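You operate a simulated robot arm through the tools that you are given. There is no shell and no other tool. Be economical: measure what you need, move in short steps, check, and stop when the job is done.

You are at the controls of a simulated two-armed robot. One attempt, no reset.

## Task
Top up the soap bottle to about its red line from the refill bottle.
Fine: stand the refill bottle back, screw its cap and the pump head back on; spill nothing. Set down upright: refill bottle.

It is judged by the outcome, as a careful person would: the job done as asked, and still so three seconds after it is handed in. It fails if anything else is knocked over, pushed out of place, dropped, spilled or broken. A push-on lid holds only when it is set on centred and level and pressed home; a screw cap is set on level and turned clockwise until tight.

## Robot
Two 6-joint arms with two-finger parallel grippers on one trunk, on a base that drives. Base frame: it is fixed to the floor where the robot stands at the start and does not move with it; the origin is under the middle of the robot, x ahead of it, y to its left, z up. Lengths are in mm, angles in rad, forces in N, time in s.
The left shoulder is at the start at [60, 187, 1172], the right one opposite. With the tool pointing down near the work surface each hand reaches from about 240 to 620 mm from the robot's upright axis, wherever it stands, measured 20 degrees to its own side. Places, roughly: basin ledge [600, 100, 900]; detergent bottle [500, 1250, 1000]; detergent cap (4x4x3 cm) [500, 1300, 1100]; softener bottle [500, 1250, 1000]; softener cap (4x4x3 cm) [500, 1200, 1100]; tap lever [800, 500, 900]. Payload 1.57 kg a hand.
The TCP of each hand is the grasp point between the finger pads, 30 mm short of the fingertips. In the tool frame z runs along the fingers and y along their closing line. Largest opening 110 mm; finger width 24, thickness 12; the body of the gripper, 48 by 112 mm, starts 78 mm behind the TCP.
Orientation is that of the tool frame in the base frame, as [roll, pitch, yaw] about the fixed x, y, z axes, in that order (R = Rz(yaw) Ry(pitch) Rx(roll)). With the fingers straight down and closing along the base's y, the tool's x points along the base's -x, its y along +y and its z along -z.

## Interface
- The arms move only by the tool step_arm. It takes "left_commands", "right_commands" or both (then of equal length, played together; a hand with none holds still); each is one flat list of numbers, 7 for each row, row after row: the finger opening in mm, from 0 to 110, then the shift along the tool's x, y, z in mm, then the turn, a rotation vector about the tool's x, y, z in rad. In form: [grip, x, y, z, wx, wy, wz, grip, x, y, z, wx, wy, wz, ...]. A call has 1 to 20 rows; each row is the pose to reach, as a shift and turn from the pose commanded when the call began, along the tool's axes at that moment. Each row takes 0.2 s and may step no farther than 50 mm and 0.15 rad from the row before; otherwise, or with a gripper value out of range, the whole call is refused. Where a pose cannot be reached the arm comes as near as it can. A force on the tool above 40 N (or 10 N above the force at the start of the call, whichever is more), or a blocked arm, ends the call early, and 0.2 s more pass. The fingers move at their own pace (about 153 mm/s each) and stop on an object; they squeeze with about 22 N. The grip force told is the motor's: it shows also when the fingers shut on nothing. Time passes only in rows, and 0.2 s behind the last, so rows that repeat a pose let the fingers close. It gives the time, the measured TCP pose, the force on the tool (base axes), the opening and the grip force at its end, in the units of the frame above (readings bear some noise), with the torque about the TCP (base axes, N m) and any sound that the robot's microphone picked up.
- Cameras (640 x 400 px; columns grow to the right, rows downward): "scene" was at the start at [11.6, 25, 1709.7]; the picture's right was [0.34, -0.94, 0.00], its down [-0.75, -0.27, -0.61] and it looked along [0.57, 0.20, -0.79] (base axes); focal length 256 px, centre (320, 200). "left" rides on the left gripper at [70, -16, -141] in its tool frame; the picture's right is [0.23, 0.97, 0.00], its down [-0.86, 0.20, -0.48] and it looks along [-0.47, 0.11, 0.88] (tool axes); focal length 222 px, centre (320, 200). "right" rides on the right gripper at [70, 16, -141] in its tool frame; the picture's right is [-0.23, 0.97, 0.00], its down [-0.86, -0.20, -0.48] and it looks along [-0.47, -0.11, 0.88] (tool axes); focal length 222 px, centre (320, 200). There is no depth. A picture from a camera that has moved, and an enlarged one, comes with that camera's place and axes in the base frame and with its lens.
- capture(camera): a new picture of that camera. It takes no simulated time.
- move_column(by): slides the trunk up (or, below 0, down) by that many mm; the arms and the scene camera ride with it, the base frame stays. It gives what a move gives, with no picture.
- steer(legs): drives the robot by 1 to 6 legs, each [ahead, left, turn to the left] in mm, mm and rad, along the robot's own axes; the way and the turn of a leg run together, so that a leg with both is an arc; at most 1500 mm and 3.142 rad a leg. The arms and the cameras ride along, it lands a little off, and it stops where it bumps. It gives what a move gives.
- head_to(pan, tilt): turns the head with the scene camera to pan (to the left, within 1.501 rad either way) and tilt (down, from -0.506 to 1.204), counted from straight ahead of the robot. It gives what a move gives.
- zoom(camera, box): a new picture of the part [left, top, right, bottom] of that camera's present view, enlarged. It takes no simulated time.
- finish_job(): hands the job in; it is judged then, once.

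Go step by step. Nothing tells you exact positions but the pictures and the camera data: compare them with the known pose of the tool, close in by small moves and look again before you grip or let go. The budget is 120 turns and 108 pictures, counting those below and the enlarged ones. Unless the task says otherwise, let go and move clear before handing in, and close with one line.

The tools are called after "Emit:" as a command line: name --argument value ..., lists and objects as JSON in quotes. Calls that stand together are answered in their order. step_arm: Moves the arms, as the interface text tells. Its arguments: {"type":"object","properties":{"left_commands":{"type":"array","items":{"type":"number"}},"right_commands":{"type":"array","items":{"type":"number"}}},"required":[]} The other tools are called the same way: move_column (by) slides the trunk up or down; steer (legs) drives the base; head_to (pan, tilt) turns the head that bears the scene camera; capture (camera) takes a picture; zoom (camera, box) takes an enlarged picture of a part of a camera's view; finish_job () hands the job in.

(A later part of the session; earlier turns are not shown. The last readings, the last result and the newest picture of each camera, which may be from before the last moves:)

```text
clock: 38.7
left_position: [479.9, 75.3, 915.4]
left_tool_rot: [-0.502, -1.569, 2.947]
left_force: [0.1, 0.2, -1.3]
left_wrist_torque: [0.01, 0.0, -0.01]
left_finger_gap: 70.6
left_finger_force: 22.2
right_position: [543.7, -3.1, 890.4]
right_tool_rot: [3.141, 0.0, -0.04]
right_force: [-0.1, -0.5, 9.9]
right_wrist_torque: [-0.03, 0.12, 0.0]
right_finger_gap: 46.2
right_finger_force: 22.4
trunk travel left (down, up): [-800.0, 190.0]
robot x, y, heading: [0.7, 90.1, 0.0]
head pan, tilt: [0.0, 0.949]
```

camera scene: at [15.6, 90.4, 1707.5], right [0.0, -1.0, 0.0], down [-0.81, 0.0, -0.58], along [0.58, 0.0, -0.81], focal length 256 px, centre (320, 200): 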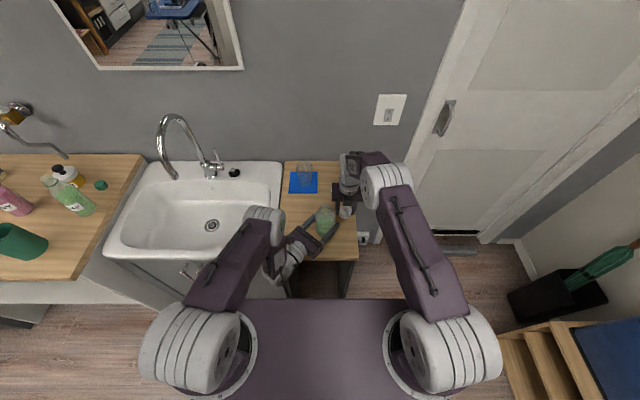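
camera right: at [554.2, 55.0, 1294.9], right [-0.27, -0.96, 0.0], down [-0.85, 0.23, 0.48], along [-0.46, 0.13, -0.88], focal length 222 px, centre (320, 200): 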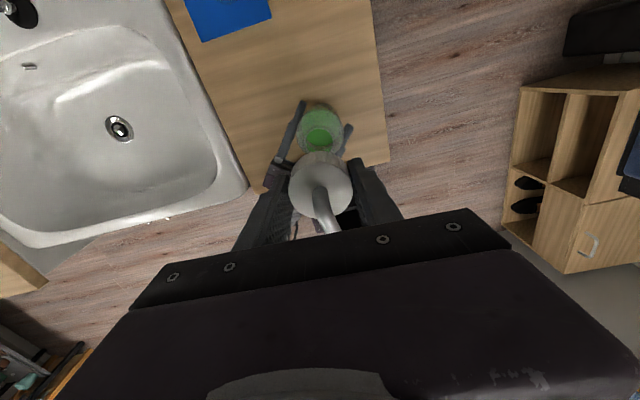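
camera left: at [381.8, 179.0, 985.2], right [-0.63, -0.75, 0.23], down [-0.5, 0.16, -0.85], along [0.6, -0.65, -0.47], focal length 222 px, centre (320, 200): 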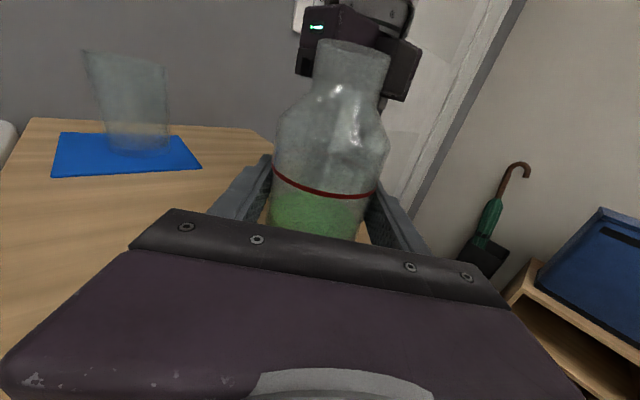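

Contact at 10 N: the pump head is standing. I release it and lift away, and release the soap bottle and back the left hand off.

Emit:
step_arm --right_commands '[46, 0, 0, -1, 0, 0, 0, 80, 0, 0, -1, 0, 0, 0, 80, 0, 0, -1, 0, 0, 0, 80, 0, 0, -45, 0, 0, 0, 80, 0, 0, -90, 0, 0, 0, 80, 0, 0, -135, 0, 0, 0, 80, 0, 0, -180, 0, 0, 0, 80, 0, 0, -225, 0, 0, 0, 80, 0, 0, -270, 0, 0, 0, 80, 0, 0, -310, 0, 0, 0, 80, -35, 0, -340, 0, 0, 0, 80, -70, 20, -350, 0, 0, 0]' --left_commands '[90, 0, 0, 0, 0, 0, 0, 100, 0, 0, 0, 0, 0, 0, 110, 0, 0, 0, 0, 0, 0, 110, 0, 0, -20, 0, 0, 0, 110, 0, 0, -45, 0, 0, 0, 110, 0, 0, -90, 0, 0, 0, 110, 0, 0, -120, 0, 0, 0, 110, 0, 0, -120, 0, 0, 0, 110, 0, 0, -120, 0, 0, 0, 110, 0, 0, -120, 0, 0, 0, 110, 0, 0, -120, 0, 0, 0, 110, 0, 0, -120, 0, 0, 0]'

Emit:
zoom --camera "scene" --box '[260, 150, 400, 270]'

Emit:
capture --camera "left"

```text
clock: 41.3
left_position: [385.1, 153.0, 918.2]
left_tool_rot: [-0.956, -1.569, -2.884]
left_force: [0.0, 0.2, 0.2]
left_wrist_torque: [0.03, 0.0, 0.03]
left_finger_gap: 110.3
left_finger_force: 0.1
right_position: [469.2, -23.2, 1240.2]
right_tool_rot: [3.14, -0.003, -0.038]
right_force: [0.1, -0.2, 0.1]
right_wrist_torque: [0.0, -0.01, -0.05]
right_finger_gap: 80.3
right_finger_force: 0.1
trunk travel left (down, up): [-800.0, 190.0]
robot x, y, heading: [-1.0, 91.3, 0.002]
head pan, tilt: [0.0, 0.949]
```

```text
3.33 times, centred on (330, 210) of scene
camera zoom: at [10.7, 89.5, 1707.4], right [0.0, -1.0, 0.0], down [-0.81, 0.0, -0.58], along [0.58, 0.0, -0.81], focal length 853 px, centre (287, 167)
```

zoom: 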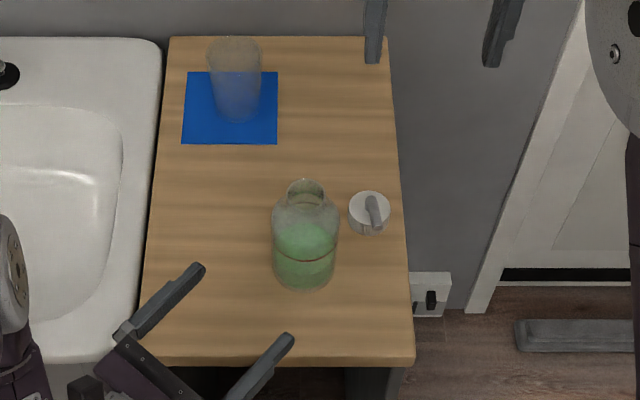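

```text
75 pictures are left
camera left: at [285.8, 257.1, 986.3], right [-0.63, -0.75, 0.23], down [-0.49, 0.16, -0.86], along [0.6, -0.65, -0.47], focal length 222 px, centre (320, 200)
```

left: 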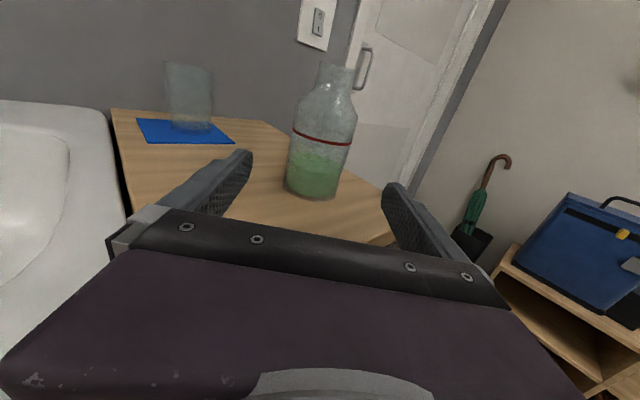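

Both objects stand well and the soap bottle is undisturbed. Now I'll raise and re-aim the left hand and drive left to the refill bottle.

Emit:
step_arm --left_commands '[110, 15, -21, -13, 0.1375, 0, 0, 110, 30, -43, -26, 0.275, 0, 0, 110, 45, -64, -40, 0.4125, 0, 0, 110, 60, -86, -53, 0.55, 0, 0, 110, 75, -107, -66, 0.6875, 0, 0, 110, 90, -129, -80, 0.825, 0, 0, 110, 105, -150, -93, 0.9625, 0, 0, 110, 120, -172, -106, 1.1, 0, 0]'

Emit:
steer --legs '[[-40, 0, 0], [0, 690, 0]]'

Emit:
head_to --pan 0.4 --tilt 0.9

Emit:
capture --camera "scene"

Emit:
capture --camera "left"

```text
clock: 43.1
left_position: [331.9, 463.9, 1014.9]
left_tool_rot: [3.082, -1.563, 0.356]
left_force: [-0.6, 0.2, -0.7]
left_wrist_torque: [0.01, 0.0, 0.01]
left_finger_gap: 110.2
left_finger_force: 0.1
left hand out of reach, approached as far as the arm can: row 1, 2, 3, 4, 5, 6, 7, 8
right_position: [472.0, -22.0, 1239.6]
right_tool_rot: [3.141, 0.0, -0.04]
right_force: [-0.5, -0.7, -0.1]
right_wrist_torque: [0.03, 0.01, 0.0]
right_finger_gap: 79.9
right_finger_force: 0.0
trunk travel left (down, up): [-800.0, 190.0]
robot x, y, heading: [1.4, 90.5, -0.003]
head pan, tilt: [0.0, 0.949]
```

```text
clock: 47.5
left_position: [291.1, 1162.5, 1016.0]
left_tool_rot: [-3.11, -1.561, 0.259]
left_force: [0.3, 0.0, -0.8]
left_wrist_torque: [0.02, 0.01, 0.02]
left_finger_gap: 109.8
left_finger_force: 0.0
right_position: [430.4, 677.8, 1239.2]
right_tool_rot: [3.14, 0.001, -0.04]
right_force: [0.5, 0.1, 0.1]
right_wrist_torque: [0.01, 0.02, 0.0]
right_finger_gap: 80.1
right_finger_force: 0.0
trunk travel left (down, up): [-800.0, 190.0]
robot x, y, heading: [-38.4, 792.0, -0.0]
head pan, tilt: [0.0, 0.949]
```

```text
clock: 48.3
left_position: [291.7, 1162.2, 1015.4]
left_tool_rot: [3.1, -1.562, 0.333]
left_force: [-0.8, 0.2, 1.0]
left_wrist_torque: [-0.05, 0.01, 0.0]
left_finger_gap: 109.8
left_finger_force: 0.1
right_position: [430.7, 677.0, 1240.4]
right_tool_rot: [-3.141, 0.0, -0.041]
right_force: [0.5, 0.1, -0.3]
right_wrist_torque: [-0.03, -0.01, 0.05]
right_finger_gap: 79.9
right_finger_force: 0.1
trunk travel left (down, up): [-800.0, 190.0]
robot x, y, heading: [-39.0, 785.8, 0.003]
head pan, tilt: [0.4, 0.901]
```

```text
74 pictures are left
camera scene: at [-30.8, 820.0, 1711.0], right [0.39, -0.92, 0.0], down [-0.72, -0.3, -0.62], along [0.57, 0.24, -0.78], focal length 256 px, centre (320, 200)
```

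scene: 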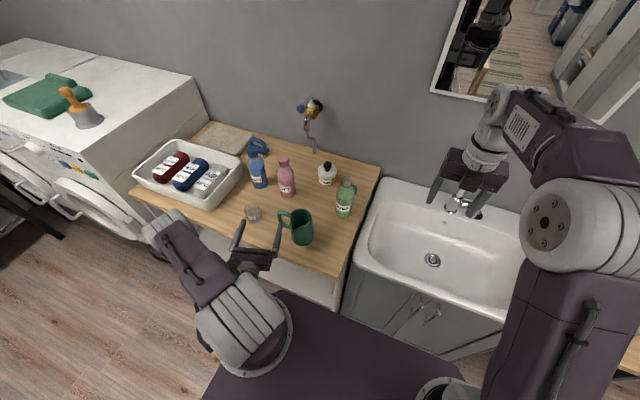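

```text
73 pictures are left
camera left: at [151.0, 1138.6, 1085.2], right [0.28, -0.93, 0.23], down [-0.41, -0.33, -0.85], along [0.87, 0.15, -0.47], focal length 222 px, centre (320, 200)
```

left: 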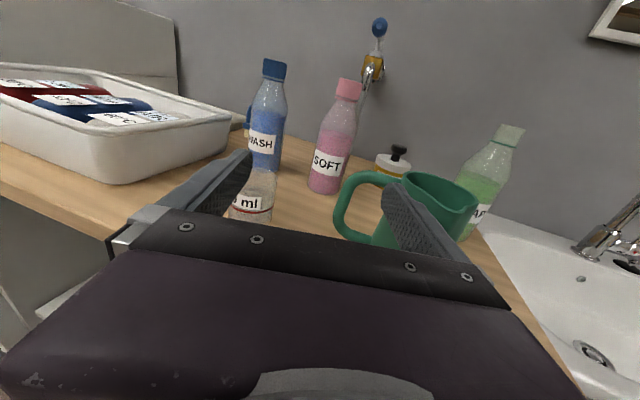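

I see the refill SOAP bottle with a green jug in front-left of it and other bottles beyond. I'll zoom for positions.

Emit:
zoom --camera "scene" --box '[230, 140, 390, 250]'

Emit:
capture --camera "right"

```text
3.64 times, centred on (310, 195) of scene
camera zoom: at [-30.8, 820.0, 1711.0], right [0.39, -0.92, 0.0], down [-0.72, -0.3, -0.62], along [0.57, 0.24, -0.78], focal length 931 px, centre (356, 218)
```

zoom: 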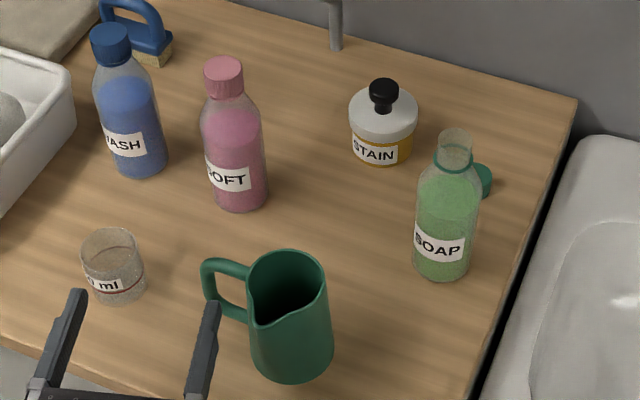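

```text
71 pictures are left
camera right: at [501.2, 658.8, 1380.6], right [-0.27, -0.96, 0.0], down [-0.85, 0.24, 0.48], along [-0.46, 0.13, -0.88], focal length 222 px, centre (320, 200)
```

right: 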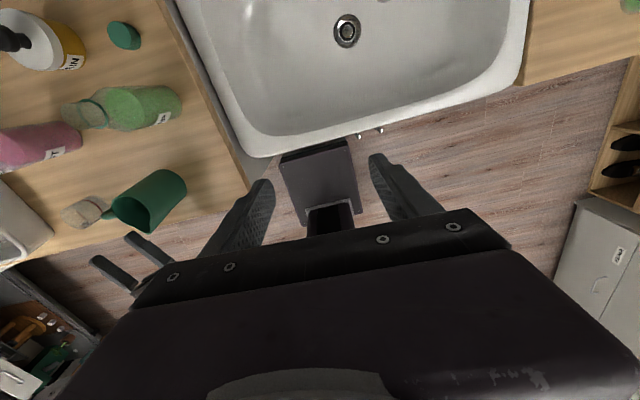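

The refill bottle is near [570, 975], top at z≈1055; the jug is near [401, 1075]. I'll move the left hand above the jug's height around to the right, then lower to a standoff aimed at the bottle.

Emit:
step_arm --left_commands '[110, 32, 0, 0, 0, 0, 0, 110, 65, 0, 0, 0, 0, 0, 110, 65, 44, 6, 0, 0, 0, 110, 65, 88, 12, 0, 0, 0, 110, 65, 132, 18, 0, 0, 0, 110, 65, 176, 23, 0, 0, 0, 110, 65, 220, 28, 0, 0, 0, 110, 65, 262, 34, 0, 0, 0, 110, 30, 262, 34, 0, 0, 0, 110, -15, 262, 34, 0, 0, 0, 110, -45, 262, 34, 0, 0, 0]'

Emit:
capture --camera "left"

Emit:
capture --camera "scene"

```text
clock: 49.8
left_position: [250.8, 1055.0, 1048.0]
left_tool_rot: [-2.034, -1.564, -0.808]
left_force: [-3.4, 17.9, -2.1]
left_wrist_torque: [-1.31, -0.52, -2.98]
left_finger_gap: 110.0
left_finger_force: 0.0
left hand out of reach, approached as far as the arm can: row 3, 4, 5, 6, 7
right_position: [431.3, 676.7, 1240.3]
right_tool_rot: [-3.142, -0.001, -0.041]
right_force: [0.3, -0.6, 0.1]
right_wrist_torque: [-0.04, 0.04, 0.04]
right_finger_gap: 79.8
right_finger_force: 0.0
trunk travel left (down, up): [-800.0, 190.0]
robot x, y, heading: [-42.2, 789.1, -0.0]
head pan, tilt: [0.4, 0.901]
stopped in row 7 (left hand): the force on the tool passed its limit (the readings are from after the stop); the commanded pose is now the measured one
```

```text
70 pictures are left
camera left: at [109.9, 1028.8, 1117.7], right [0.29, -0.93, 0.22], down [-0.4, -0.33, -0.85], along [0.87, 0.16, -0.47], focal length 222 px, centre (320, 200)
```

left: 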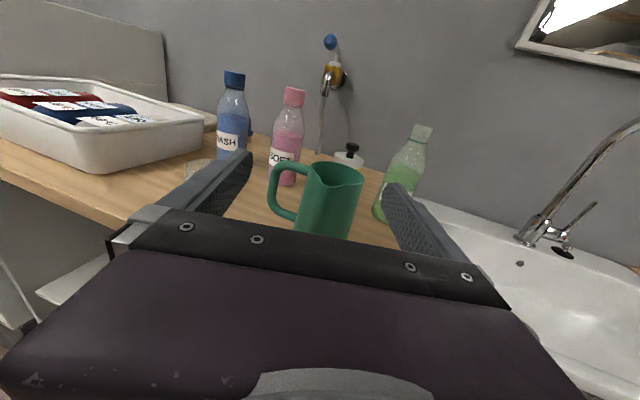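

```text
69 pictures are left
camera scene: at [-31.0, 819.3, 1711.1], right [0.39, -0.92, 0.0], down [-0.72, -0.3, -0.62], along [0.57, 0.24, -0.78], focal length 256 px, centre (320, 200)
```

scene: 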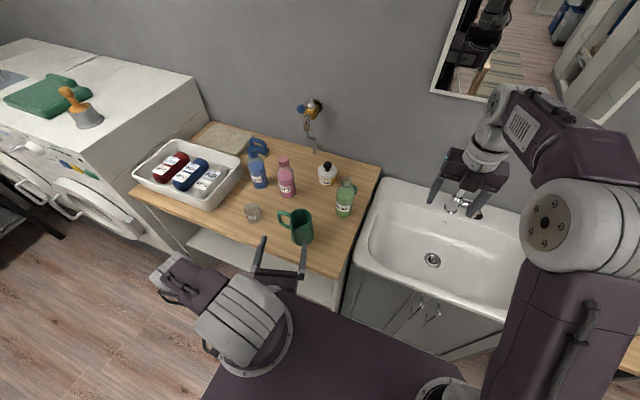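

The left hand folded too close to my own body and touched it. I'll move forward and up first, then swing right.

Emit:
step_arm --left_commands '[110, 20, -3, 25, 0, 0, 0, 110, 45, 0, 60, 0, 0, 0, 110, 70, 15, 95, 0, 0, 0, 110, 85, 45, 115, 0, 0, 0, 110, 85, 85, 130, 0, 0, 0, 110, 85, 130, 145, 0, 0, 0, 110, 85, 176, 155, 0, 0, 0]'

Emit:
capture --camera "scene"

Emit:
capture --camera "left"

```text
clock: 51.4
left_position: [251.8, 1056.6, 1049.5]
left_tool_rot: [-1.398, -1.555, -1.445]
left_force: [9.3, 18.4, -1.3]
left_wrist_torque: [-1.4, 0.61, -2.54]
left_finger_gap: 110.0
left_finger_force: 0.0
left hand out of reach, approached as far as the arm can: row 1, 2, 3, 4, 5, 6, 7
right_position: [431.0, 677.7, 1238.1]
right_tool_rot: [3.141, -0.001, -0.043]
right_force: [-0.1, 0.4, 0.7]
right_wrist_torque: [0.0, 0.01, 0.02]
right_finger_gap: 79.8
right_finger_force: 0.0
trunk travel left (down, up): [-800.0, 190.0]
robot x, y, heading: [-42.8, 790.1, 0.002]
head pan, tilt: [0.4, 0.901]
```

```text
68 pictures are left
camera scene: at [-30.8, 820.3, 1711.0], right [0.39, -0.92, 0.0], down [-0.72, -0.31, -0.62], along [0.57, 0.24, -0.78], focal length 256 px, centre (320, 200)
```

scene: 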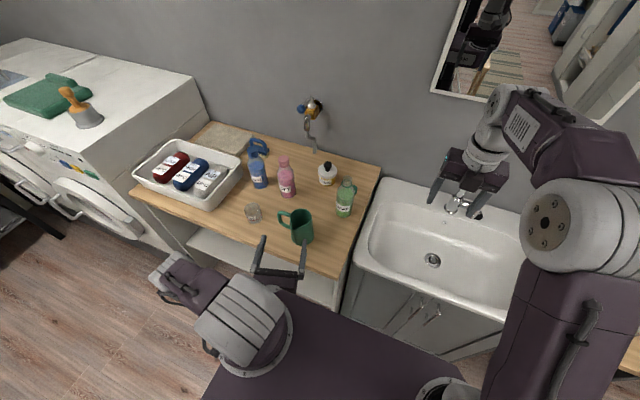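

```text
67 pictures are left
camera left: at [110.0, 1029.5, 1118.6], right [0.29, -0.93, 0.21], down [-0.4, -0.32, -0.86], along [0.87, 0.16, -0.47], focal length 222 px, centre (320, 200)
```

left: 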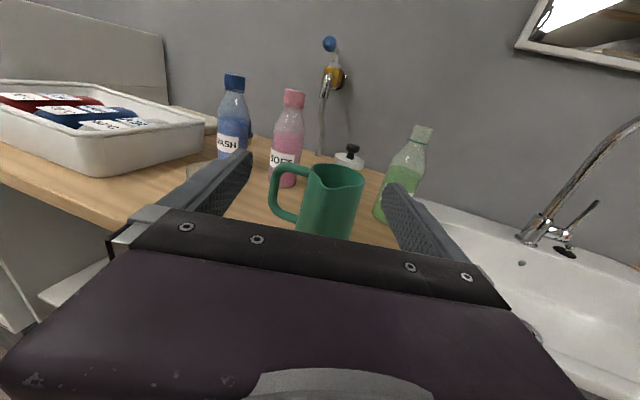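

The arm is jammed in an awkward branch. I'll back out by yawing the hand right again to its earlier good orientation while rising a little.

Emit:
step_arm --left_commands '[110, 0, 0, 0, -0.12, 0, 0, 110, 5, -5, 0, -0.25, 0, 0, 110, 10, -10, 5, -0.4, 0, 0, 110, 20, -15, 10, -0.55, 0, 0, 110, 30, -15, 20, -0.7, 0, 0, 110, 40, -15, 30, -0.85, 0, 0, 110, 50, -15, 40, -1.0, 0, 0]'

Emit:
capture --camera "scene"

```text
clock: 53.0
left_position: [289.5, 1076.6, 1106.9]
left_tool_rot: [3.069, -1.563, -0.629]
left_force: [0.1, 0.9, 0.3]
left_wrist_torque: [-0.03, 0.0, 0.0]
left_finger_gap: 110.0
left_finger_force: 0.1
right_position: [431.2, 678.3, 1239.3]
right_tool_rot: [-3.14, 0.001, -0.041]
right_force: [0.3, 0.4, -0.8]
right_wrist_torque: [0.02, 0.03, 0.0]
right_finger_gap: 80.1
right_finger_force: 0.1
trunk travel left (down, up): [-800.0, 190.0]
robot x, y, heading: [-40.4, 792.4, 0.002]
head pan, tilt: [0.4, 0.901]
```

```text
66 pictures are left
camera scene: at [-30.3, 819.9, 1711.0], right [0.39, -0.92, 0.0], down [-0.72, -0.31, -0.62], along [0.57, 0.24, -0.78], focal length 256 px, centre (320, 200)
```

scene: 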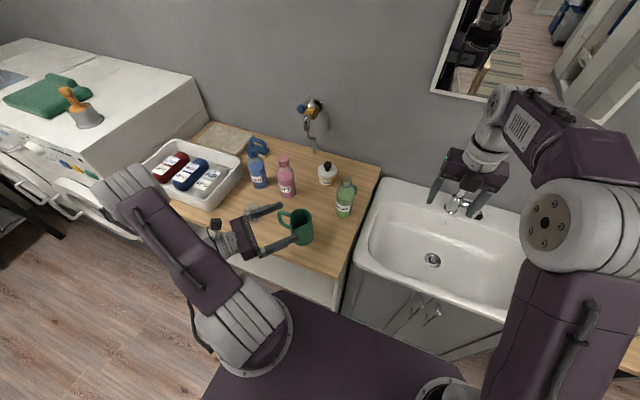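

Freed. The left arm prefers approaching from its own side, where the jug blocks; the right hand naturally approaches from the free side. I'll raise the left arm clear and ready the right hand: yaw left, then pitch to horizontal.

Emit:
step_arm --left_commands '[110, 38, 6, 16, 0, 0, 0, 110, 76, 12, 32, 0, 0, 0, 110, 115, 18, 48, 0, 0, 0, 110, 154, 25, 64, 0, 0, 0, 110, 193, 32, 80, 0, 0, 0]' --right_commands '[110, 0, 0, 0, 0, 0, -0.12, 110, 0, 0, 0, 0, 0, -0.24, 110, 0, 0, 0, 0, 0, -0.36, 110, 0, 0, 0, 0, 0, -0.48, 110, 0, 0, 0, 0, 0, -0.6]'

```text
clock: 54.2
left_position: [330.8, 996.5, 1299.4]
left_tool_rot: [-2.962, -1.566, -0.884]
left_force: [0.8, -0.1, -0.3]
left_wrist_torque: [0.04, 0.02, 0.01]
left_finger_gap: 110.0
left_finger_force: 0.0
right_position: [348.2, 796.5, 1209.3]
right_tool_rot: [3.07, -0.015, 0.479]
right_force: [0.0, -0.1, 0.1]
right_wrist_torque: [0.03, -0.05, 0.01]
right_finger_gap: 110.1
right_finger_force: 0.0
right hand out of reach, approached as far as the arm can: row 1, 2, 3, 4, 5
trunk travel left (down, up): [-800.0, 190.0]
robot x, y, heading: [-37.2, 792.0, 0.001]
head pan, tilt: [0.4, 0.901]
```

The wrist roll limit is about ±π, so the hand must be rolled round the other way. I'll do this in the air in three calls.

Emit:
step_arm --right_commands '[110, 0, 0, 0, 0, 0, 0.15, 110, 0, 0, 0, 0, 0, 0.3, 110, 0, 0, 0, 0, 0, 0.45, 110, 0, 0, 0, 0, 0, 0.6, 110, 0, 0, 0, 0, 0, 0.75, 110, 0, 0, 0, 0, 0, 0.9, 110, 0, 0, 0, 0, 0, 1.05, 110, 0, 0, 0, 0, 0, 1.2, 110, 0, 0, 0, 0, 0, 1.35, 110, 0, 0, 0, 0, 0, 1.5, 110, 0, 0, 0, 0, 0, 1.65, 110, 0, 0, 0, 0, 0, 1.8, 110, 0, 0, 0, 0, 0, 1.95, 110, 0, 0, 0, 0, 0, 2.1, 110, 0, 0, 0, 0, 0, 2.25, 110, 0, 0, 0, 0, 0, 2.4, 110, 0, 0, 0, 0, 0, 2.55, 110, 0, 0, 0, 0, 0, 2.7, 110, 0, 0, 0, 0, 0, 2.85, 110, 0, 0, 0, 0, 0, 3.0]'

Emit:
step_arm --right_commands '[110, 0, 0, 0, 0, 0, 0.15, 110, 0, 0, 0, 0, 0, 0.3, 110, 0, 0, 0, 0, 0, 0.45, 110, 0, 0, 0, 0, 0, 0.6, 110, 0, 0, 0, 0, 0, 0.75, 110, 0, 0, 0, 0, 0, 0.9, 110, 0, 0, 0, 0, 0, 1.05, 110, 0, 0, 0, 0, 0, 1.2, 110, 0, 0, 0, 0, 0, 1.35, 110, 0, 0, 0, 0, 0, 1.5, 110, 0, 0, 0, 0, 0, 1.65, 110, 0, 0, 0, 0, 0, 1.8, 110, 0, 0, 0, 0, 0, 1.95, 110, 0, 0, 0, 0, 0, 2.1, 110, 0, 0, 0, 0, 0, 2.25, 110, 0, 0, 0, 0, 0, 2.4, 110, 0, 0, 0, 0, 0, 2.55, 110, 0, 0, 0, 0, 0, 2.7, 110, 0, 0, 0, 0, 0, 2.85, 110, 0, 0, 0, 0, 0, 3.0]'

```text
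clock: 58.4
left_position: [332.3, 996.6, 1297.6]
left_tool_rot: [-3.134, -1.565, -0.709]
left_force: [-0.5, -0.4, 0.1]
left_wrist_torque: [0.0, 0.01, -0.01]
left_finger_gap: 109.9
left_finger_force: 0.1
right_position: [349.1, 795.1, 1206.6]
right_tool_rot: [-3.066, 0.003, -2.525]
right_force: [-0.1, 0.1, -0.3]
right_wrist_torque: [-0.05, 0.03, 0.01]
right_finger_gap: 110.1
right_finger_force: 0.1
trunk travel left (down, up): [-800.0, 190.0]
robot x, y, heading: [-42.3, 785.8, 0.001]
head pan, tilt: [0.4, 0.901]
```

```text
clock: 62.6
left_position: [333.4, 997.1, 1298.2]
left_tool_rot: [-3.137, -1.566, -0.705]
left_force: [0.2, -0.3, 0.1]
left_wrist_torque: [0.01, 0.0, -0.01]
left_finger_gap: 110.0
left_finger_force: 0.1
right_position: [349.8, 794.6, 1207.5]
right_tool_rot: [3.066, 0.007, 0.757]
right_force: [0.5, -0.3, 0.1]
right_wrist_torque: [0.01, 0.02, 0.03]
right_finger_gap: 110.1
right_finger_force: 0.1
trunk travel left (down, up): [-800.0, 190.0]
robot x, y, heading: [-42.5, 789.6, -0.001]
head pan, tilt: [0.4, 0.901]
```

Rolled round. Now pitch the right hand to horizontal.

Emit:
step_arm --right_commands '[110, -5, 5, 5, 0, 0.143, 0, 110, -10, 10, 11, 0, 0.286, 0, 110, -15, 16, 16, 0, 0.429, 0, 110, -20, 21, 22, 0, 0.571, 0, 110, -25, 26, 27, 0, 0.714, 0, 110, -30, 32, 33, 0, 0.857, 0, 110, -35, 37, 38, 0, 1.0, 0, 110, -40, 42, 44, 0, 1.143, 0, 110, -45, 47, 49, 0, 1.286, 0, 110, -50, 53, 55, 0, 1.429, 0, 110, -55, 58, 60, 0, 1.571, 0]'

Emit:
step_arm --right_commands '[110, 0, 0, 0, 0, 0, 0.0757]'

Emit:
capture --camera "right"

Emit:
capture --camera "scene"

```text
clock: 65.0
left_position: [332.9, 997.9, 1299.5]
left_tool_rot: [-3.048, -1.564, -0.796]
left_force: [0.0, -0.2, 0.2]
left_wrist_torque: [0.03, 0.01, 0.01]
left_finger_gap: 110.0
left_finger_force: 0.1
right_position: [363.7, 707.9, 1144.1]
right_tool_rot: [1.605, -1.495, 2.299]
right_force: [0.1, 0.6, -0.7]
right_wrist_torque: [0.02, -0.01, -0.01]
right_finger_gap: 109.9
right_finger_force: 0.0
right hand out of reach, approached as far as the arm can: row 5, 6, 7, 8, 9, 10, 11
trunk travel left (down, up): [-800.0, 190.0]
robot x, y, heading: [-40.2, 791.8, 0.002]
head pan, tilt: [0.4, 0.901]
```

```text
clock: 65.4
left_position: [334.2, 997.8, 1297.6]
left_tool_rot: [-3.137, -1.564, -0.709]
left_force: [0.8, -0.2, -0.1]
left_wrist_torque: [-0.02, 0.06, -0.01]
left_finger_gap: 110.0
left_finger_force: 0.0
right_position: [363.2, 707.1, 1142.5]
right_tool_rot: [-2.875, -1.564, 0.493]
right_force: [-0.1, -0.5, -1.3]
right_wrist_torque: [-0.02, 0.0, 0.02]
right_finger_gap: 109.9
right_finger_force: 0.0
trunk travel left (down, up): [-800.0, 190.0]
robot x, y, heading: [-40.0, 791.3, -0.0]
head pan, tilt: [0.4, 0.901]
```

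```text
65 pictures are left
camera right: at [273.8, 599.1, 1214.2], right [0.67, -0.71, -0.23], down [-0.49, -0.19, -0.85], along [0.56, 0.68, -0.47], focal length 222 px, centre (320, 200)
```

right: 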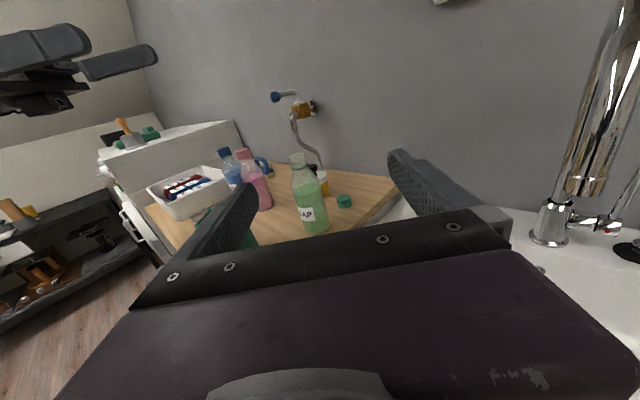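

```text
64 pictures are left
camera scene: at [-30.7, 819.8, 1711.0], right [0.39, -0.92, 0.0], down [-0.72, -0.3, -0.62], along [0.57, 0.24, -0.78], focal length 256 px, centre (320, 200)
```

scene: 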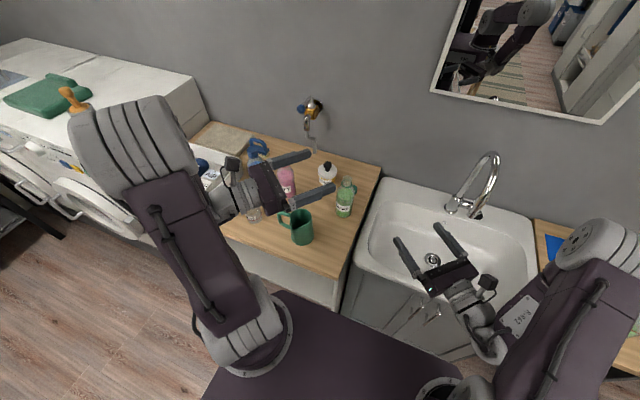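

Cross-checking the rays, the left counter is actually at z≈911 and the refill bottle stands at about [541, 963], top ≈1090. The right hand is well aimed; I'll drive 150 mm left so the bottle comes in comfortable reach and look.

Emit:
steer --legs '[[0, 150, 0]]'

Emit:
capture --camera "right"

Emit:
zoom --camera "scene" --box '[240, 120, 440, 270]'

```text
clock: 66.8
left_position: [331.7, 1144.1, 1299.2]
left_tool_rot: [-2.915, -1.564, -0.926]
left_force: [-0.3, 0.2, 0.3]
left_wrist_torque: [-0.01, 0.0, 0.02]
left_finger_gap: 109.9
left_finger_force: 0.1
right_position: [363.7, 853.4, 1143.0]
right_tool_rot: [-2.682, -1.565, 0.302]
right_force: [0.3, -0.6, -0.1]
right_wrist_torque: [0.01, 0.01, 0.04]
right_finger_gap: 110.1
right_finger_force: 0.0
trunk travel left (down, up): [-800.0, 190.0]
robot x, y, heading: [-42.8, 934.9, 0.006]
head pan, tilt: [0.4, 0.901]
```

```text
63 pictures are left
camera right: at [274.3, 744.7, 1213.9], right [0.67, -0.7, -0.23], down [-0.49, -0.19, -0.85], along [0.56, 0.68, -0.47], focal length 222 px, centre (320, 200)
```

right: 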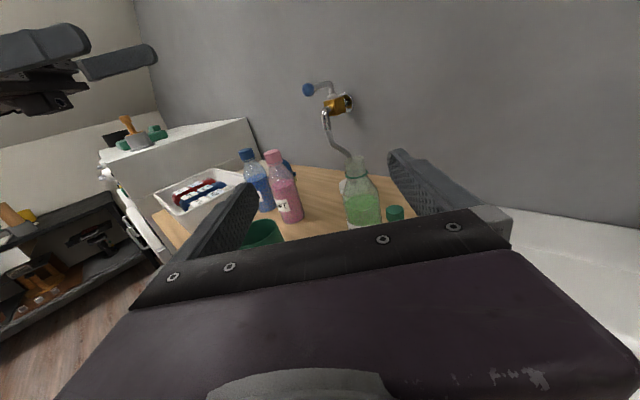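

```text
2.67 times, centred on (340, 195) of scene
camera zoom: at [-31.0, 963.4, 1711.1], right [0.39, -0.92, 0.0], down [-0.72, -0.31, -0.62], along [0.57, 0.24, -0.78], focal length 682 px, centre (267, 213)
```

zoom: 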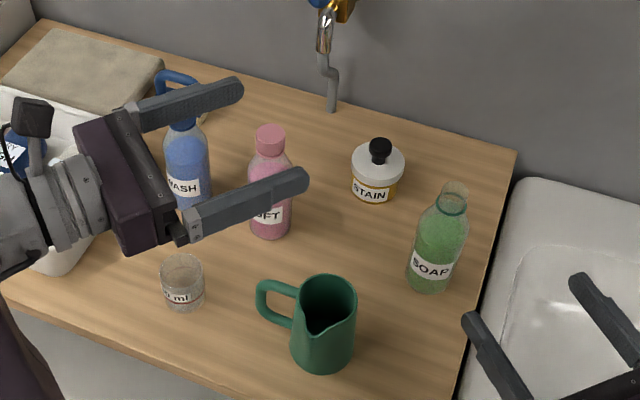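

Refined: refill bottle at [542, 959]. Moving the right hand to a standoff at z≈990.

Emit:
step_arm --right_commands '[110, -30, 9, 15, 0, 0, 0, 110, -61, 18, 29, 0, 0, 0, 110, -92, 27, 44, 0, 0, 0, 110, -123, 36, 58, 0, 0, 0, 110, -153, 45, 72, 0, 0, 0]'

Emit:
capture --camera "right"

```text
clock: 68.0
left_position: [333.2, 1144.9, 1298.5]
left_tool_rot: [3.112, -1.564, -0.671]
left_force: [0.5, -0.2, -0.6]
left_wrist_torque: [0.0, 0.0, 0.04]
left_finger_gap: 109.9
left_finger_force: 0.0
right_position: [445.2, 871.5, 992.0]
right_tool_rot: [-2.907, -1.565, 0.529]
right_force: [0.3, -0.2, -0.3]
right_wrist_torque: [0.02, 0.02, -0.02]
right_finger_gap: 110.0
right_finger_force: 0.1
trunk travel left (down, up): [-800.0, 190.0]
robot x, y, heading: [-42.6, 938.7, 0.004]
head pan, tilt: [0.4, 0.901]
```

```text
61 pictures are left
camera right: at [357.1, 762.7, 1062.3], right [0.67, -0.7, -0.23], down [-0.49, -0.19, -0.85], along [0.56, 0.68, -0.47], focal length 222 px, centre (320, 200)
```

right: 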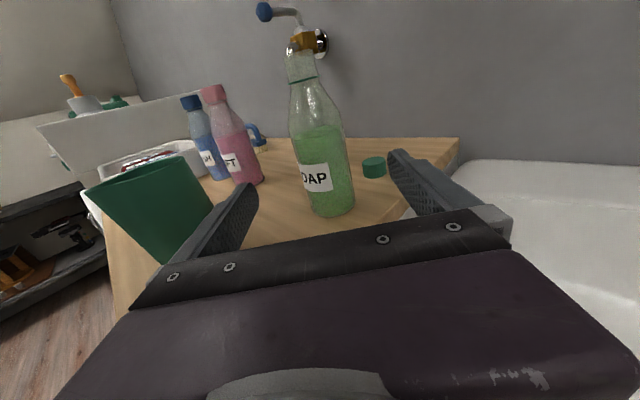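

Aligned. Advancing and gripping the refill bottle.

Emit:
step_arm --right_commands '[110, 0, 0, 40, 0, 0, 0, 110, 0, 0, 80, 0, 0, 0, 110, 0, 0, 115, 0, 0, 0, 110, 0, 0, 130, 0, 0, 0, 45, 0, 0, 130, 0, 0, 0, 45, 0, 0, 130, 0, 0, 0, 45, 0, 0, 130, 0, 0, 0]'

Emit:
capture --camera "right"

```text
clock: 69.6
left_position: [332.5, 1145.0, 1298.1]
left_tool_rot: [3.102, -1.565, -0.66]
left_force: [-0.9, -0.3, -0.6]
left_wrist_torque: [0.01, 0.0, 0.0]
left_finger_gap: 109.9
left_finger_force: 0.2
right_position: [539.6, 961.0, 990.9]
right_tool_rot: [-2.993, -1.563, 0.613]
right_force: [0.3, 1.7, -0.1]
right_wrist_torque: [0.03, -0.06, 0.06]
right_finger_gap: 62.5
right_finger_force: 22.3
trunk travel left (down, up): [-800.0, 190.0]
robot x, y, heading: [-41.8, 934.3, 0.004]
head pan, tilt: [0.4, 0.901]
```

```text
60 pictures are left
camera right: at [451.1, 852.7, 1060.1], right [0.67, -0.7, -0.23], down [-0.49, -0.19, -0.85], along [0.56, 0.68, -0.47], focal length 222 px, centre (320, 200)
```

right: 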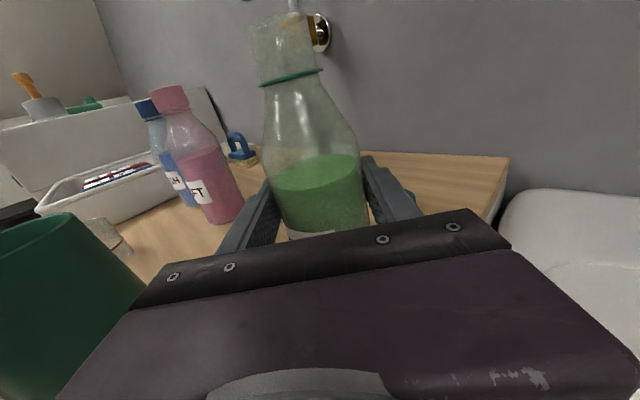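

Gripped at 62.5 mm. Lift gently, then draw it back along the approach line.

Emit:
step_arm --right_commands '[45, 10, 0, 0, 0, 0, 0, 45, 30, 0, 0, 0, 0, 0, 45, 60, 0, 0, 0, 0, 0, 45, 90, 0, 0, 0, 0, 0, 45, 95, 0, -25, 0, 0, 0, 45, 95, 0, -60, 0, 0, 0, 45, 95, 0, -95, 0, 0, 0, 45, 95, 0, -130, 0, 0, 0, 45, 95, 0, -165, 0, 0, 0, 45, 95, 0, -185, 0, 0, 0, 45, 95, 0, -190, 0, 0, 0]'

Emit:
capture --camera "right"

Emit:
capture --camera "scene"

```text
clock: 72.0
left_position: [332.9, 1146.0, 1297.4]
left_tool_rot: [3.097, -1.565, -0.65]
left_force: [-0.4, 0.0, -0.6]
left_wrist_torque: [-0.02, 0.03, 0.0]
left_finger_gap: 109.7
left_finger_force: 0.1
right_position: [403.8, 830.7, 1083.3]
right_tool_rot: [-2.997, -1.563, 0.62]
right_force: [-0.5, 0.3, -4.3]
right_wrist_torque: [-0.02, 0.03, 0.01]
right_finger_gap: 62.6
right_finger_force: 21.6
trunk travel left (down, up): [-800.0, 190.0]
robot x, y, heading: [-43.0, 934.6, 0.005]
head pan, tilt: [0.4, 0.901]
```

```text
59 pictures are left
camera right: at [314.8, 721.7, 1154.4], right [0.67, -0.7, -0.23], down [-0.49, -0.19, -0.85], along [0.56, 0.68, -0.47], focal length 222 px, centre (320, 200)
```

right: 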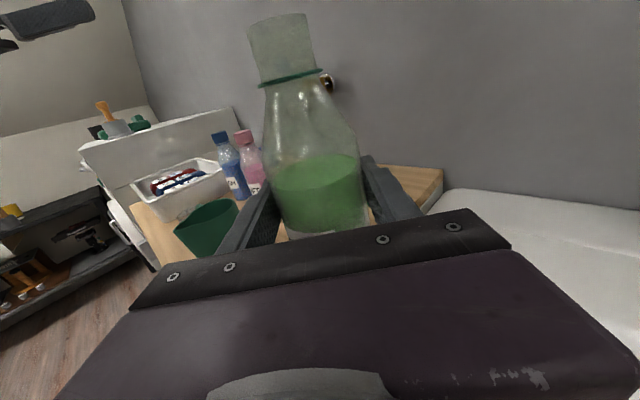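

```text
58 pictures are left
camera scene: at [-30.5, 966.9, 1711.0], right [0.39, -0.92, 0.0], down [-0.72, -0.31, -0.62], along [0.57, 0.24, -0.78], focal length 256 px, centre (320, 200)
```

scene: 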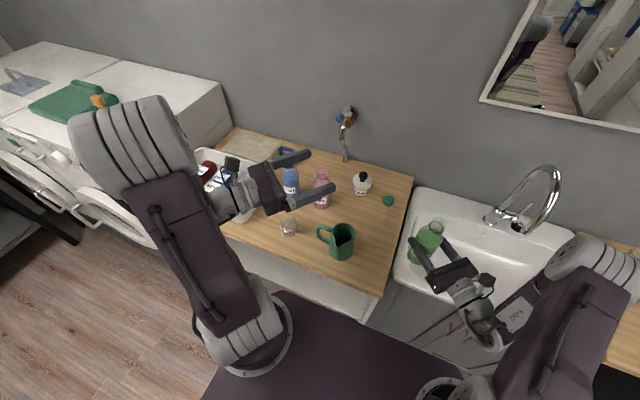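

Held firmly, mouth open and upright. I'll raise it a bit more for clearance and drive back to the soap ledge.

Emit:
step_arm --right_commands '[45, 20, 0, 0, 0, 0, 0, 45, 45, 0, 0, 0, 0, 0]'

Emit:
steer --legs '[[0, -875, 0], [33, 0, 0]]'

Emit:
head_to --pan -0.1 --tilt 0.95

Emit:
capture --camera "scene"

Emit:
capture --camera "right"

```text
clock: 72.6
left_position: [331.9, 1145.6, 1297.8]
left_tool_rot: [3.127, -1.565, -0.685]
left_force: [-0.2, 0.9, 0.3]
left_wrist_torque: [0.0, 0.01, 0.0]
left_finger_gap: 110.3
left_finger_force: 0.0
right_position: [404.7, 831.4, 1130.6]
right_tool_rot: [-3.068, -1.564, 0.691]
right_force: [-0.6, 1.0, -3.3]
right_wrist_torque: [-0.02, 0.01, -0.02]
right_finger_gap: 62.5
right_finger_force: 21.5
trunk travel left (down, up): [-800.0, 190.0]
robot x, y, heading: [-40.3, 939.8, 0.005]
head pan, tilt: [0.4, 0.901]
```

```text
clock: 77.6
left_position: [357.8, 266.3, 1300.8]
left_tool_rot: [-1.846, -1.567, -2.008]
left_force: [-0.5, -0.1, -0.3]
left_wrist_torque: [0.02, 0.0, 0.08]
left_finger_gap: 109.9
left_finger_force: 0.0
right_position: [427.4, -47.9, 1133.0]
right_tool_rot: [2.378, -1.566, 1.515]
right_force: [-1.1, 0.9, -2.4]
right_wrist_torque: [-0.07, 0.05, -0.08]
right_finger_gap: 62.7
right_finger_force: 22.1
trunk travel left (down, up): [-800.0, 190.0]
robot x, y, heading: [-10.6, 63.9, -0.011]
head pan, tilt: [0.4, 0.901]
```

```text
clock: 78.6
left_position: [365.6, 266.4, 1298.3]
left_tool_rot: [3.038, -1.565, -0.608]
left_force: [-0.3, -0.9, 0.1]
left_wrist_torque: [0.0, 0.03, 0.0]
left_finger_gap: 110.1
left_finger_force: 0.1
right_position: [433.9, -48.1, 1130.3]
right_tool_rot: [-2.85, -1.562, 0.458]
right_force: [-1.0, -0.2, -3.8]
right_wrist_torque: [-0.03, 0.01, -0.01]
right_finger_gap: 62.2
right_finger_force: 21.9
trunk travel left (down, up): [-800.0, 190.0]
robot x, y, heading: [-11.0, 61.1, -0.012]
head pan, tilt: [-0.099, 0.949]
```

```text
57 pictures are left
camera scene: at [3.5, 55.2, 1707.4], right [-0.11, -0.99, 0.0], down [-0.81, 0.09, -0.58], along [0.58, -0.06, -0.81], focal length 256 px, centre (320, 200)
```

scene: 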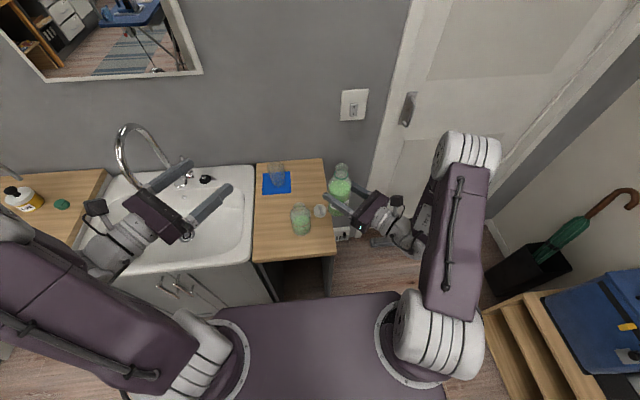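

```text
56 pictures are left
camera right: at [343.6, -156.6, 1200.6], right [0.66, -0.71, -0.23], down [-0.49, -0.18, -0.85], along [0.56, 0.68, -0.47], focal length 222 px, centre (320, 200)
```

right: 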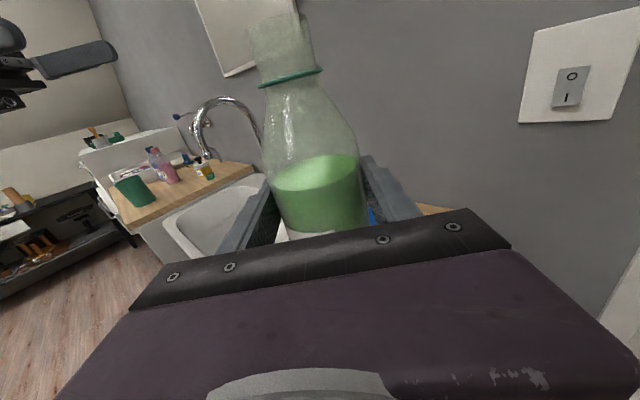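

Back at the ledge. I'll pin down the soap bottle's mouth again from here.

Emit:
zoom --camera "scene" --box '[250, 150, 370, 260]'

Emit:
capture --camera "left"

```text
3.64 times, centred on (310, 205) of scene
camera zoom: at [3.5, 55.2, 1707.4], right [-0.11, -0.99, 0.0], down [-0.81, 0.09, -0.58], along [0.58, -0.06, -0.81], focal length 931 px, centre (356, 182)
```

zoom: 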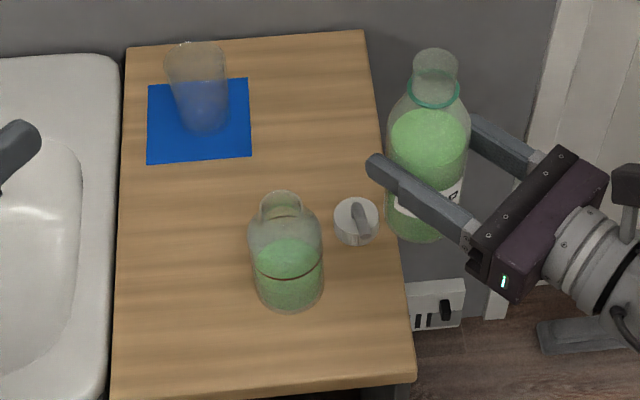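

```text
54 pictures are left
camera left: at [268.6, 371.2, 1368.0], right [-0.64, -0.74, 0.23], down [-0.5, 0.17, -0.85], along [0.59, -0.65, -0.47], focal length 222 px, centre (320, 200)
```

left: 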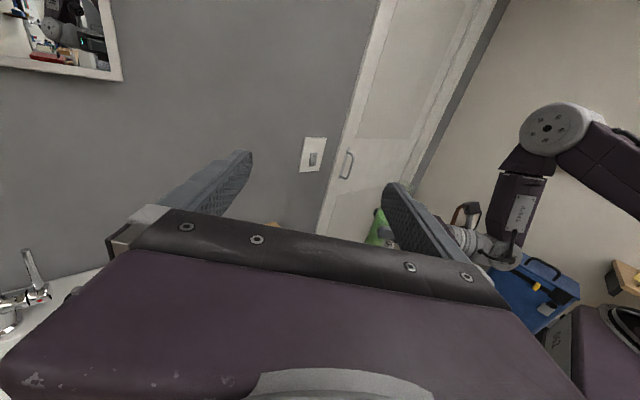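

In the hand's frame the soap mouth is at about [481, 75, 1000]. I'll bring the refill beside it (front-right, high) and pre-tilt to 60°, before any flow.

Emit:
step_arm --right_commands '[45, -4, 9, 23, 0, 0, 0, 45, -8, 18, 47, 0, 0, 0, 45, -12, 28, 70, 0, 0, 0, 45, -16, 37, 94, 0, 0, 0, 45, -20, 47, 118, 0, 0, 0, 45, -20, 47, 118, 0, 0, 0, 45, -20, 47, 118, 0, 0, -0.1, 45, -20, 47, 118, 0, 0, -0.22, 45, -20, 47, 118, 0, 0, -0.35, 45, -20, 47, 118, 0, 0, -0.48, 45, -20, 47, 118, 0, 0, -0.62, 45, -20, 47, 118, 0, 0, -0.75, 45, -20, 47, 118, 0, 0, -0.87, 45, -20, 47, 118, 0, 0, -0.96, 45, -20, 47, 118, 0, 0, -1.0]'

Emit:
capture --camera "scene"

Emit:
capture --camera "right"

```text
clock: 81.8
left_position: [364.7, 265.1, 1298.7]
left_tool_rot: [3.108, -1.566, -0.68]
left_force: [-0.1, -0.3, -0.1]
left_wrist_torque: [0.01, 0.0, 0.02]
left_finger_gap: 110.1
left_finger_force: 0.1
right_position: [552.3, -2.2, 1108.7]
right_tool_rot: [1.58, -0.569, 2.317]
right_force: [-0.8, 0.4, -3.2]
right_wrist_torque: [-0.01, 0.02, 0.0]
right_finger_gap: 62.4
right_finger_force: 21.9
trunk travel left (down, up): [-800.0, 190.0]
robot x, y, heading: [-12.2, 61.0, -0.008]
head pan, tilt: [-0.099, 0.949]
```

```text
53 pictures are left
camera scene: at [2.1, 55.3, 1707.4], right [-0.11, -0.99, 0.0], down [-0.81, 0.09, -0.58], along [0.58, -0.06, -0.81], focal length 256 px, centre (320, 200)
```

scene: 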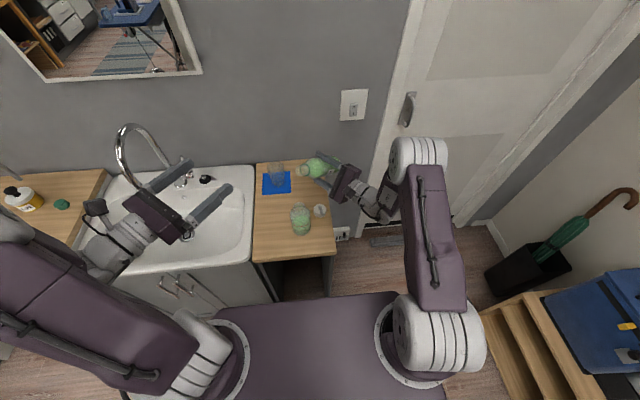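

```text
52 pictures are left
camera right: at [415.6, -62.2, 1161.3], right [0.49, -0.52, 0.7], down [0.06, -0.78, -0.63], along [0.87, 0.35, -0.35], focal length 222 px, centre (320, 200)
```

right: 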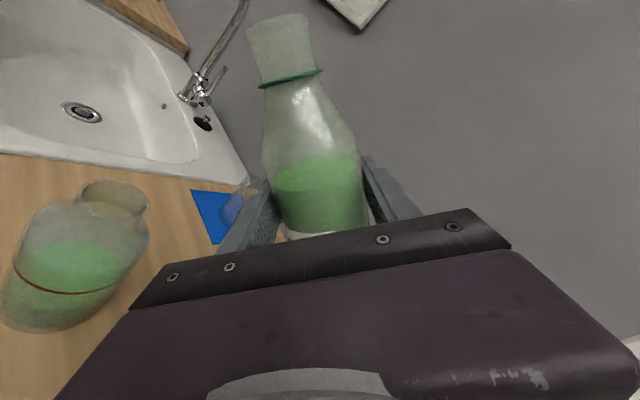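

Soap mouth confirmed at about [483, 72]. I'll lower the pre-tilted bottle so its lip is just above the soap mouth and check the overlap.

Emit:
step_arm --right_commands '[45, -13.5, -21, 0, 0, 0, 0, 45, -27, -42, 0, 0, 0, 0, 45, -40.5, -63, 0, 0, 0, 0]'

Emit:
zoom --camera "scene" --box '[260, 150, 360, 250]'

Emit:
capture --camera "right"

```text
clock: 82.6
left_position: [364.5, 266.3, 1298.4]
left_tool_rot: [3.09, -1.565, -0.661]
left_force: [0.9, 0.2, -0.2]
left_wrist_torque: [0.03, 0.01, -0.02]
left_finger_gap: 109.9
left_finger_force: 0.0
right_position: [550.1, -2.6, 1032.2]
right_tool_rot: [1.579, -0.574, 2.315]
right_force: [-1.0, -0.4, -2.6]
right_wrist_torque: [0.01, 0.02, -0.02]
right_finger_gap: 62.7
right_finger_force: 21.7
trunk travel left (down, up): [-800.0, 190.0]
robot x, y, heading: [-14.8, 66.0, -0.015]
head pan, tilt: [-0.099, 0.949]
```

```text
4.00 times, centred on (310, 200) of scene
camera zoom: at [2.6, 55.1, 1707.4], right [-0.11, -0.99, 0.0], down [-0.81, 0.09, -0.58], along [0.58, -0.06, -0.81], focal length 1024 px, centre (360, 200)
```

zoom: 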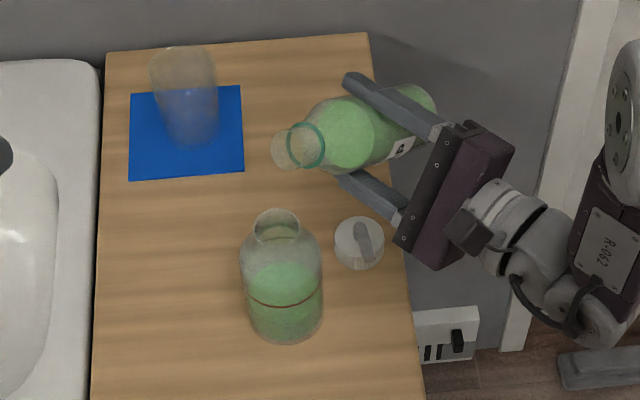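

```text
50 pictures are left
camera right: at [415.0, -63.1, 1085.0], right [0.49, -0.52, 0.7], down [0.06, -0.78, -0.63], along [0.87, 0.35, -0.35], focal length 222 px, centre (320, 200)
```

right: 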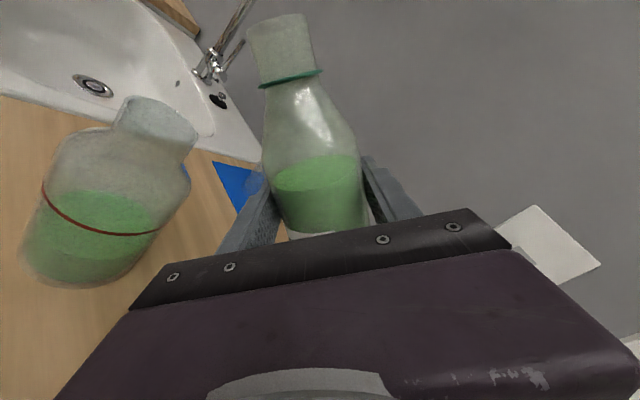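

Lip and soap mouth line up as designed. Tilting further slowly, watching weight and level.

Emit:
step_arm --right_commands '[45, 0, 0, 0, 0, 0, -0.06, 45, 0, 0, 0, 0, 0, -0.12, 45, 0, 0, 0, 0, 0, -0.18, 45, 0, 0, 0, 0, 0, -0.18]'

Emit:
capture --camera "right"

```text
clock: 83.6
left_position: [364.5, 266.1, 1298.5]
left_tool_rot: [3.099, -1.565, -0.669]
left_force: [-0.1, -0.4, 0.1]
left_wrist_torque: [0.04, 0.0, -0.01]
left_finger_gap: 109.9
left_finger_force: 0.1
right_position: [549.9, -3.3, 1033.6]
right_tool_rot: [1.577, -0.394, 2.317]
right_force: [0.0, 0.1, -3.6]
right_wrist_torque: [0.01, 0.02, -0.01]
right_finger_gap: 62.4
right_finger_force: 21.9
trunk travel left (down, up): [-800.0, 190.0]
robot x, y, heading: [-12.4, 62.2, -0.008]
head pan, tilt: [-0.099, 0.949]
```

```text
49 pictures are left
camera right: at [408.6, -56.7, 1076.6], right [0.4, -0.42, 0.81], down [0.13, -0.85, -0.51], along [0.91, 0.31, -0.28], focal length 222 px, centre (320, 200)
```

right: 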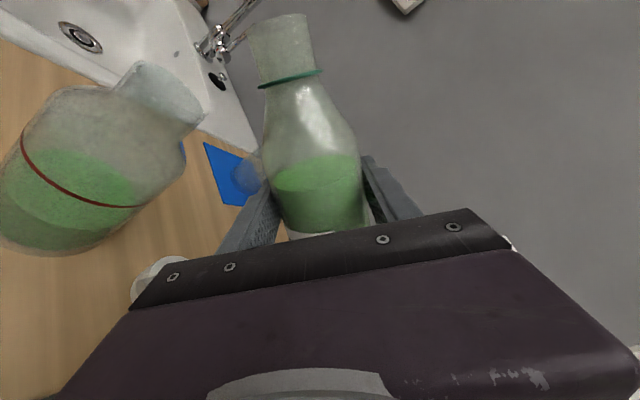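

Emit:
step_arm --right_commands '[45, 0, 0, 0, 0, 0, -0.04, 45, 0, 0, 0, 0, 0, -0.08, 45, 0, 0, 0, 0, 0, -0.12, 45, 0, 0, 0, 0, 0, -0.12, 45, 0, 0, 0, 0, 0, -0.12]'

Emit:
capture --camera "right"

```text
clock: 84.8
left_position: [364.9, 266.4, 1297.8]
left_tool_rot: [3.101, -1.566, -0.672]
left_force: [-0.7, 1.1, -0.8]
left_wrist_torque: [-0.03, -0.01, -0.01]
left_finger_gap: 110.2
left_finger_force: 0.1
right_position: [551.8, -2.4, 1034.2]
right_tool_rot: [1.578, -0.272, 2.321]
right_force: [0.0, 0.3, -2.4]
right_wrist_torque: [0.02, 0.03, 0.01]
right_finger_gap: 62.5
right_finger_force: 22.1
trunk travel left (down, up): [-800.0, 190.0]
robot x, y, heading: [-11.4, 65.0, -0.012]
head pan, tilt: [-0.099, 0.949]
```

```text
48 pictures are left
camera right: at [406.1, -52.5, 1069.5], right [0.33, -0.35, 0.88], down [0.17, -0.89, -0.42], along [0.93, 0.29, -0.24], focal length 222 px, centre (320, 200)
```

right: 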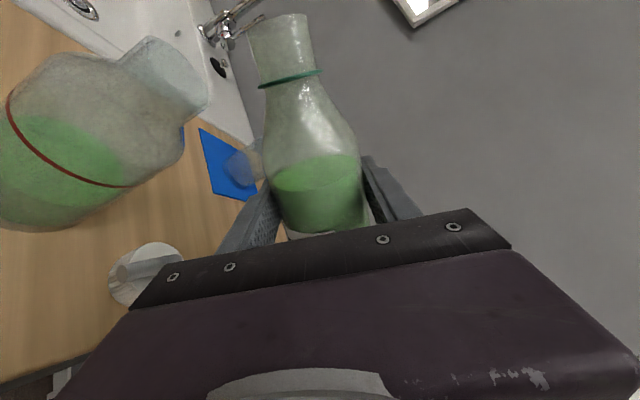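

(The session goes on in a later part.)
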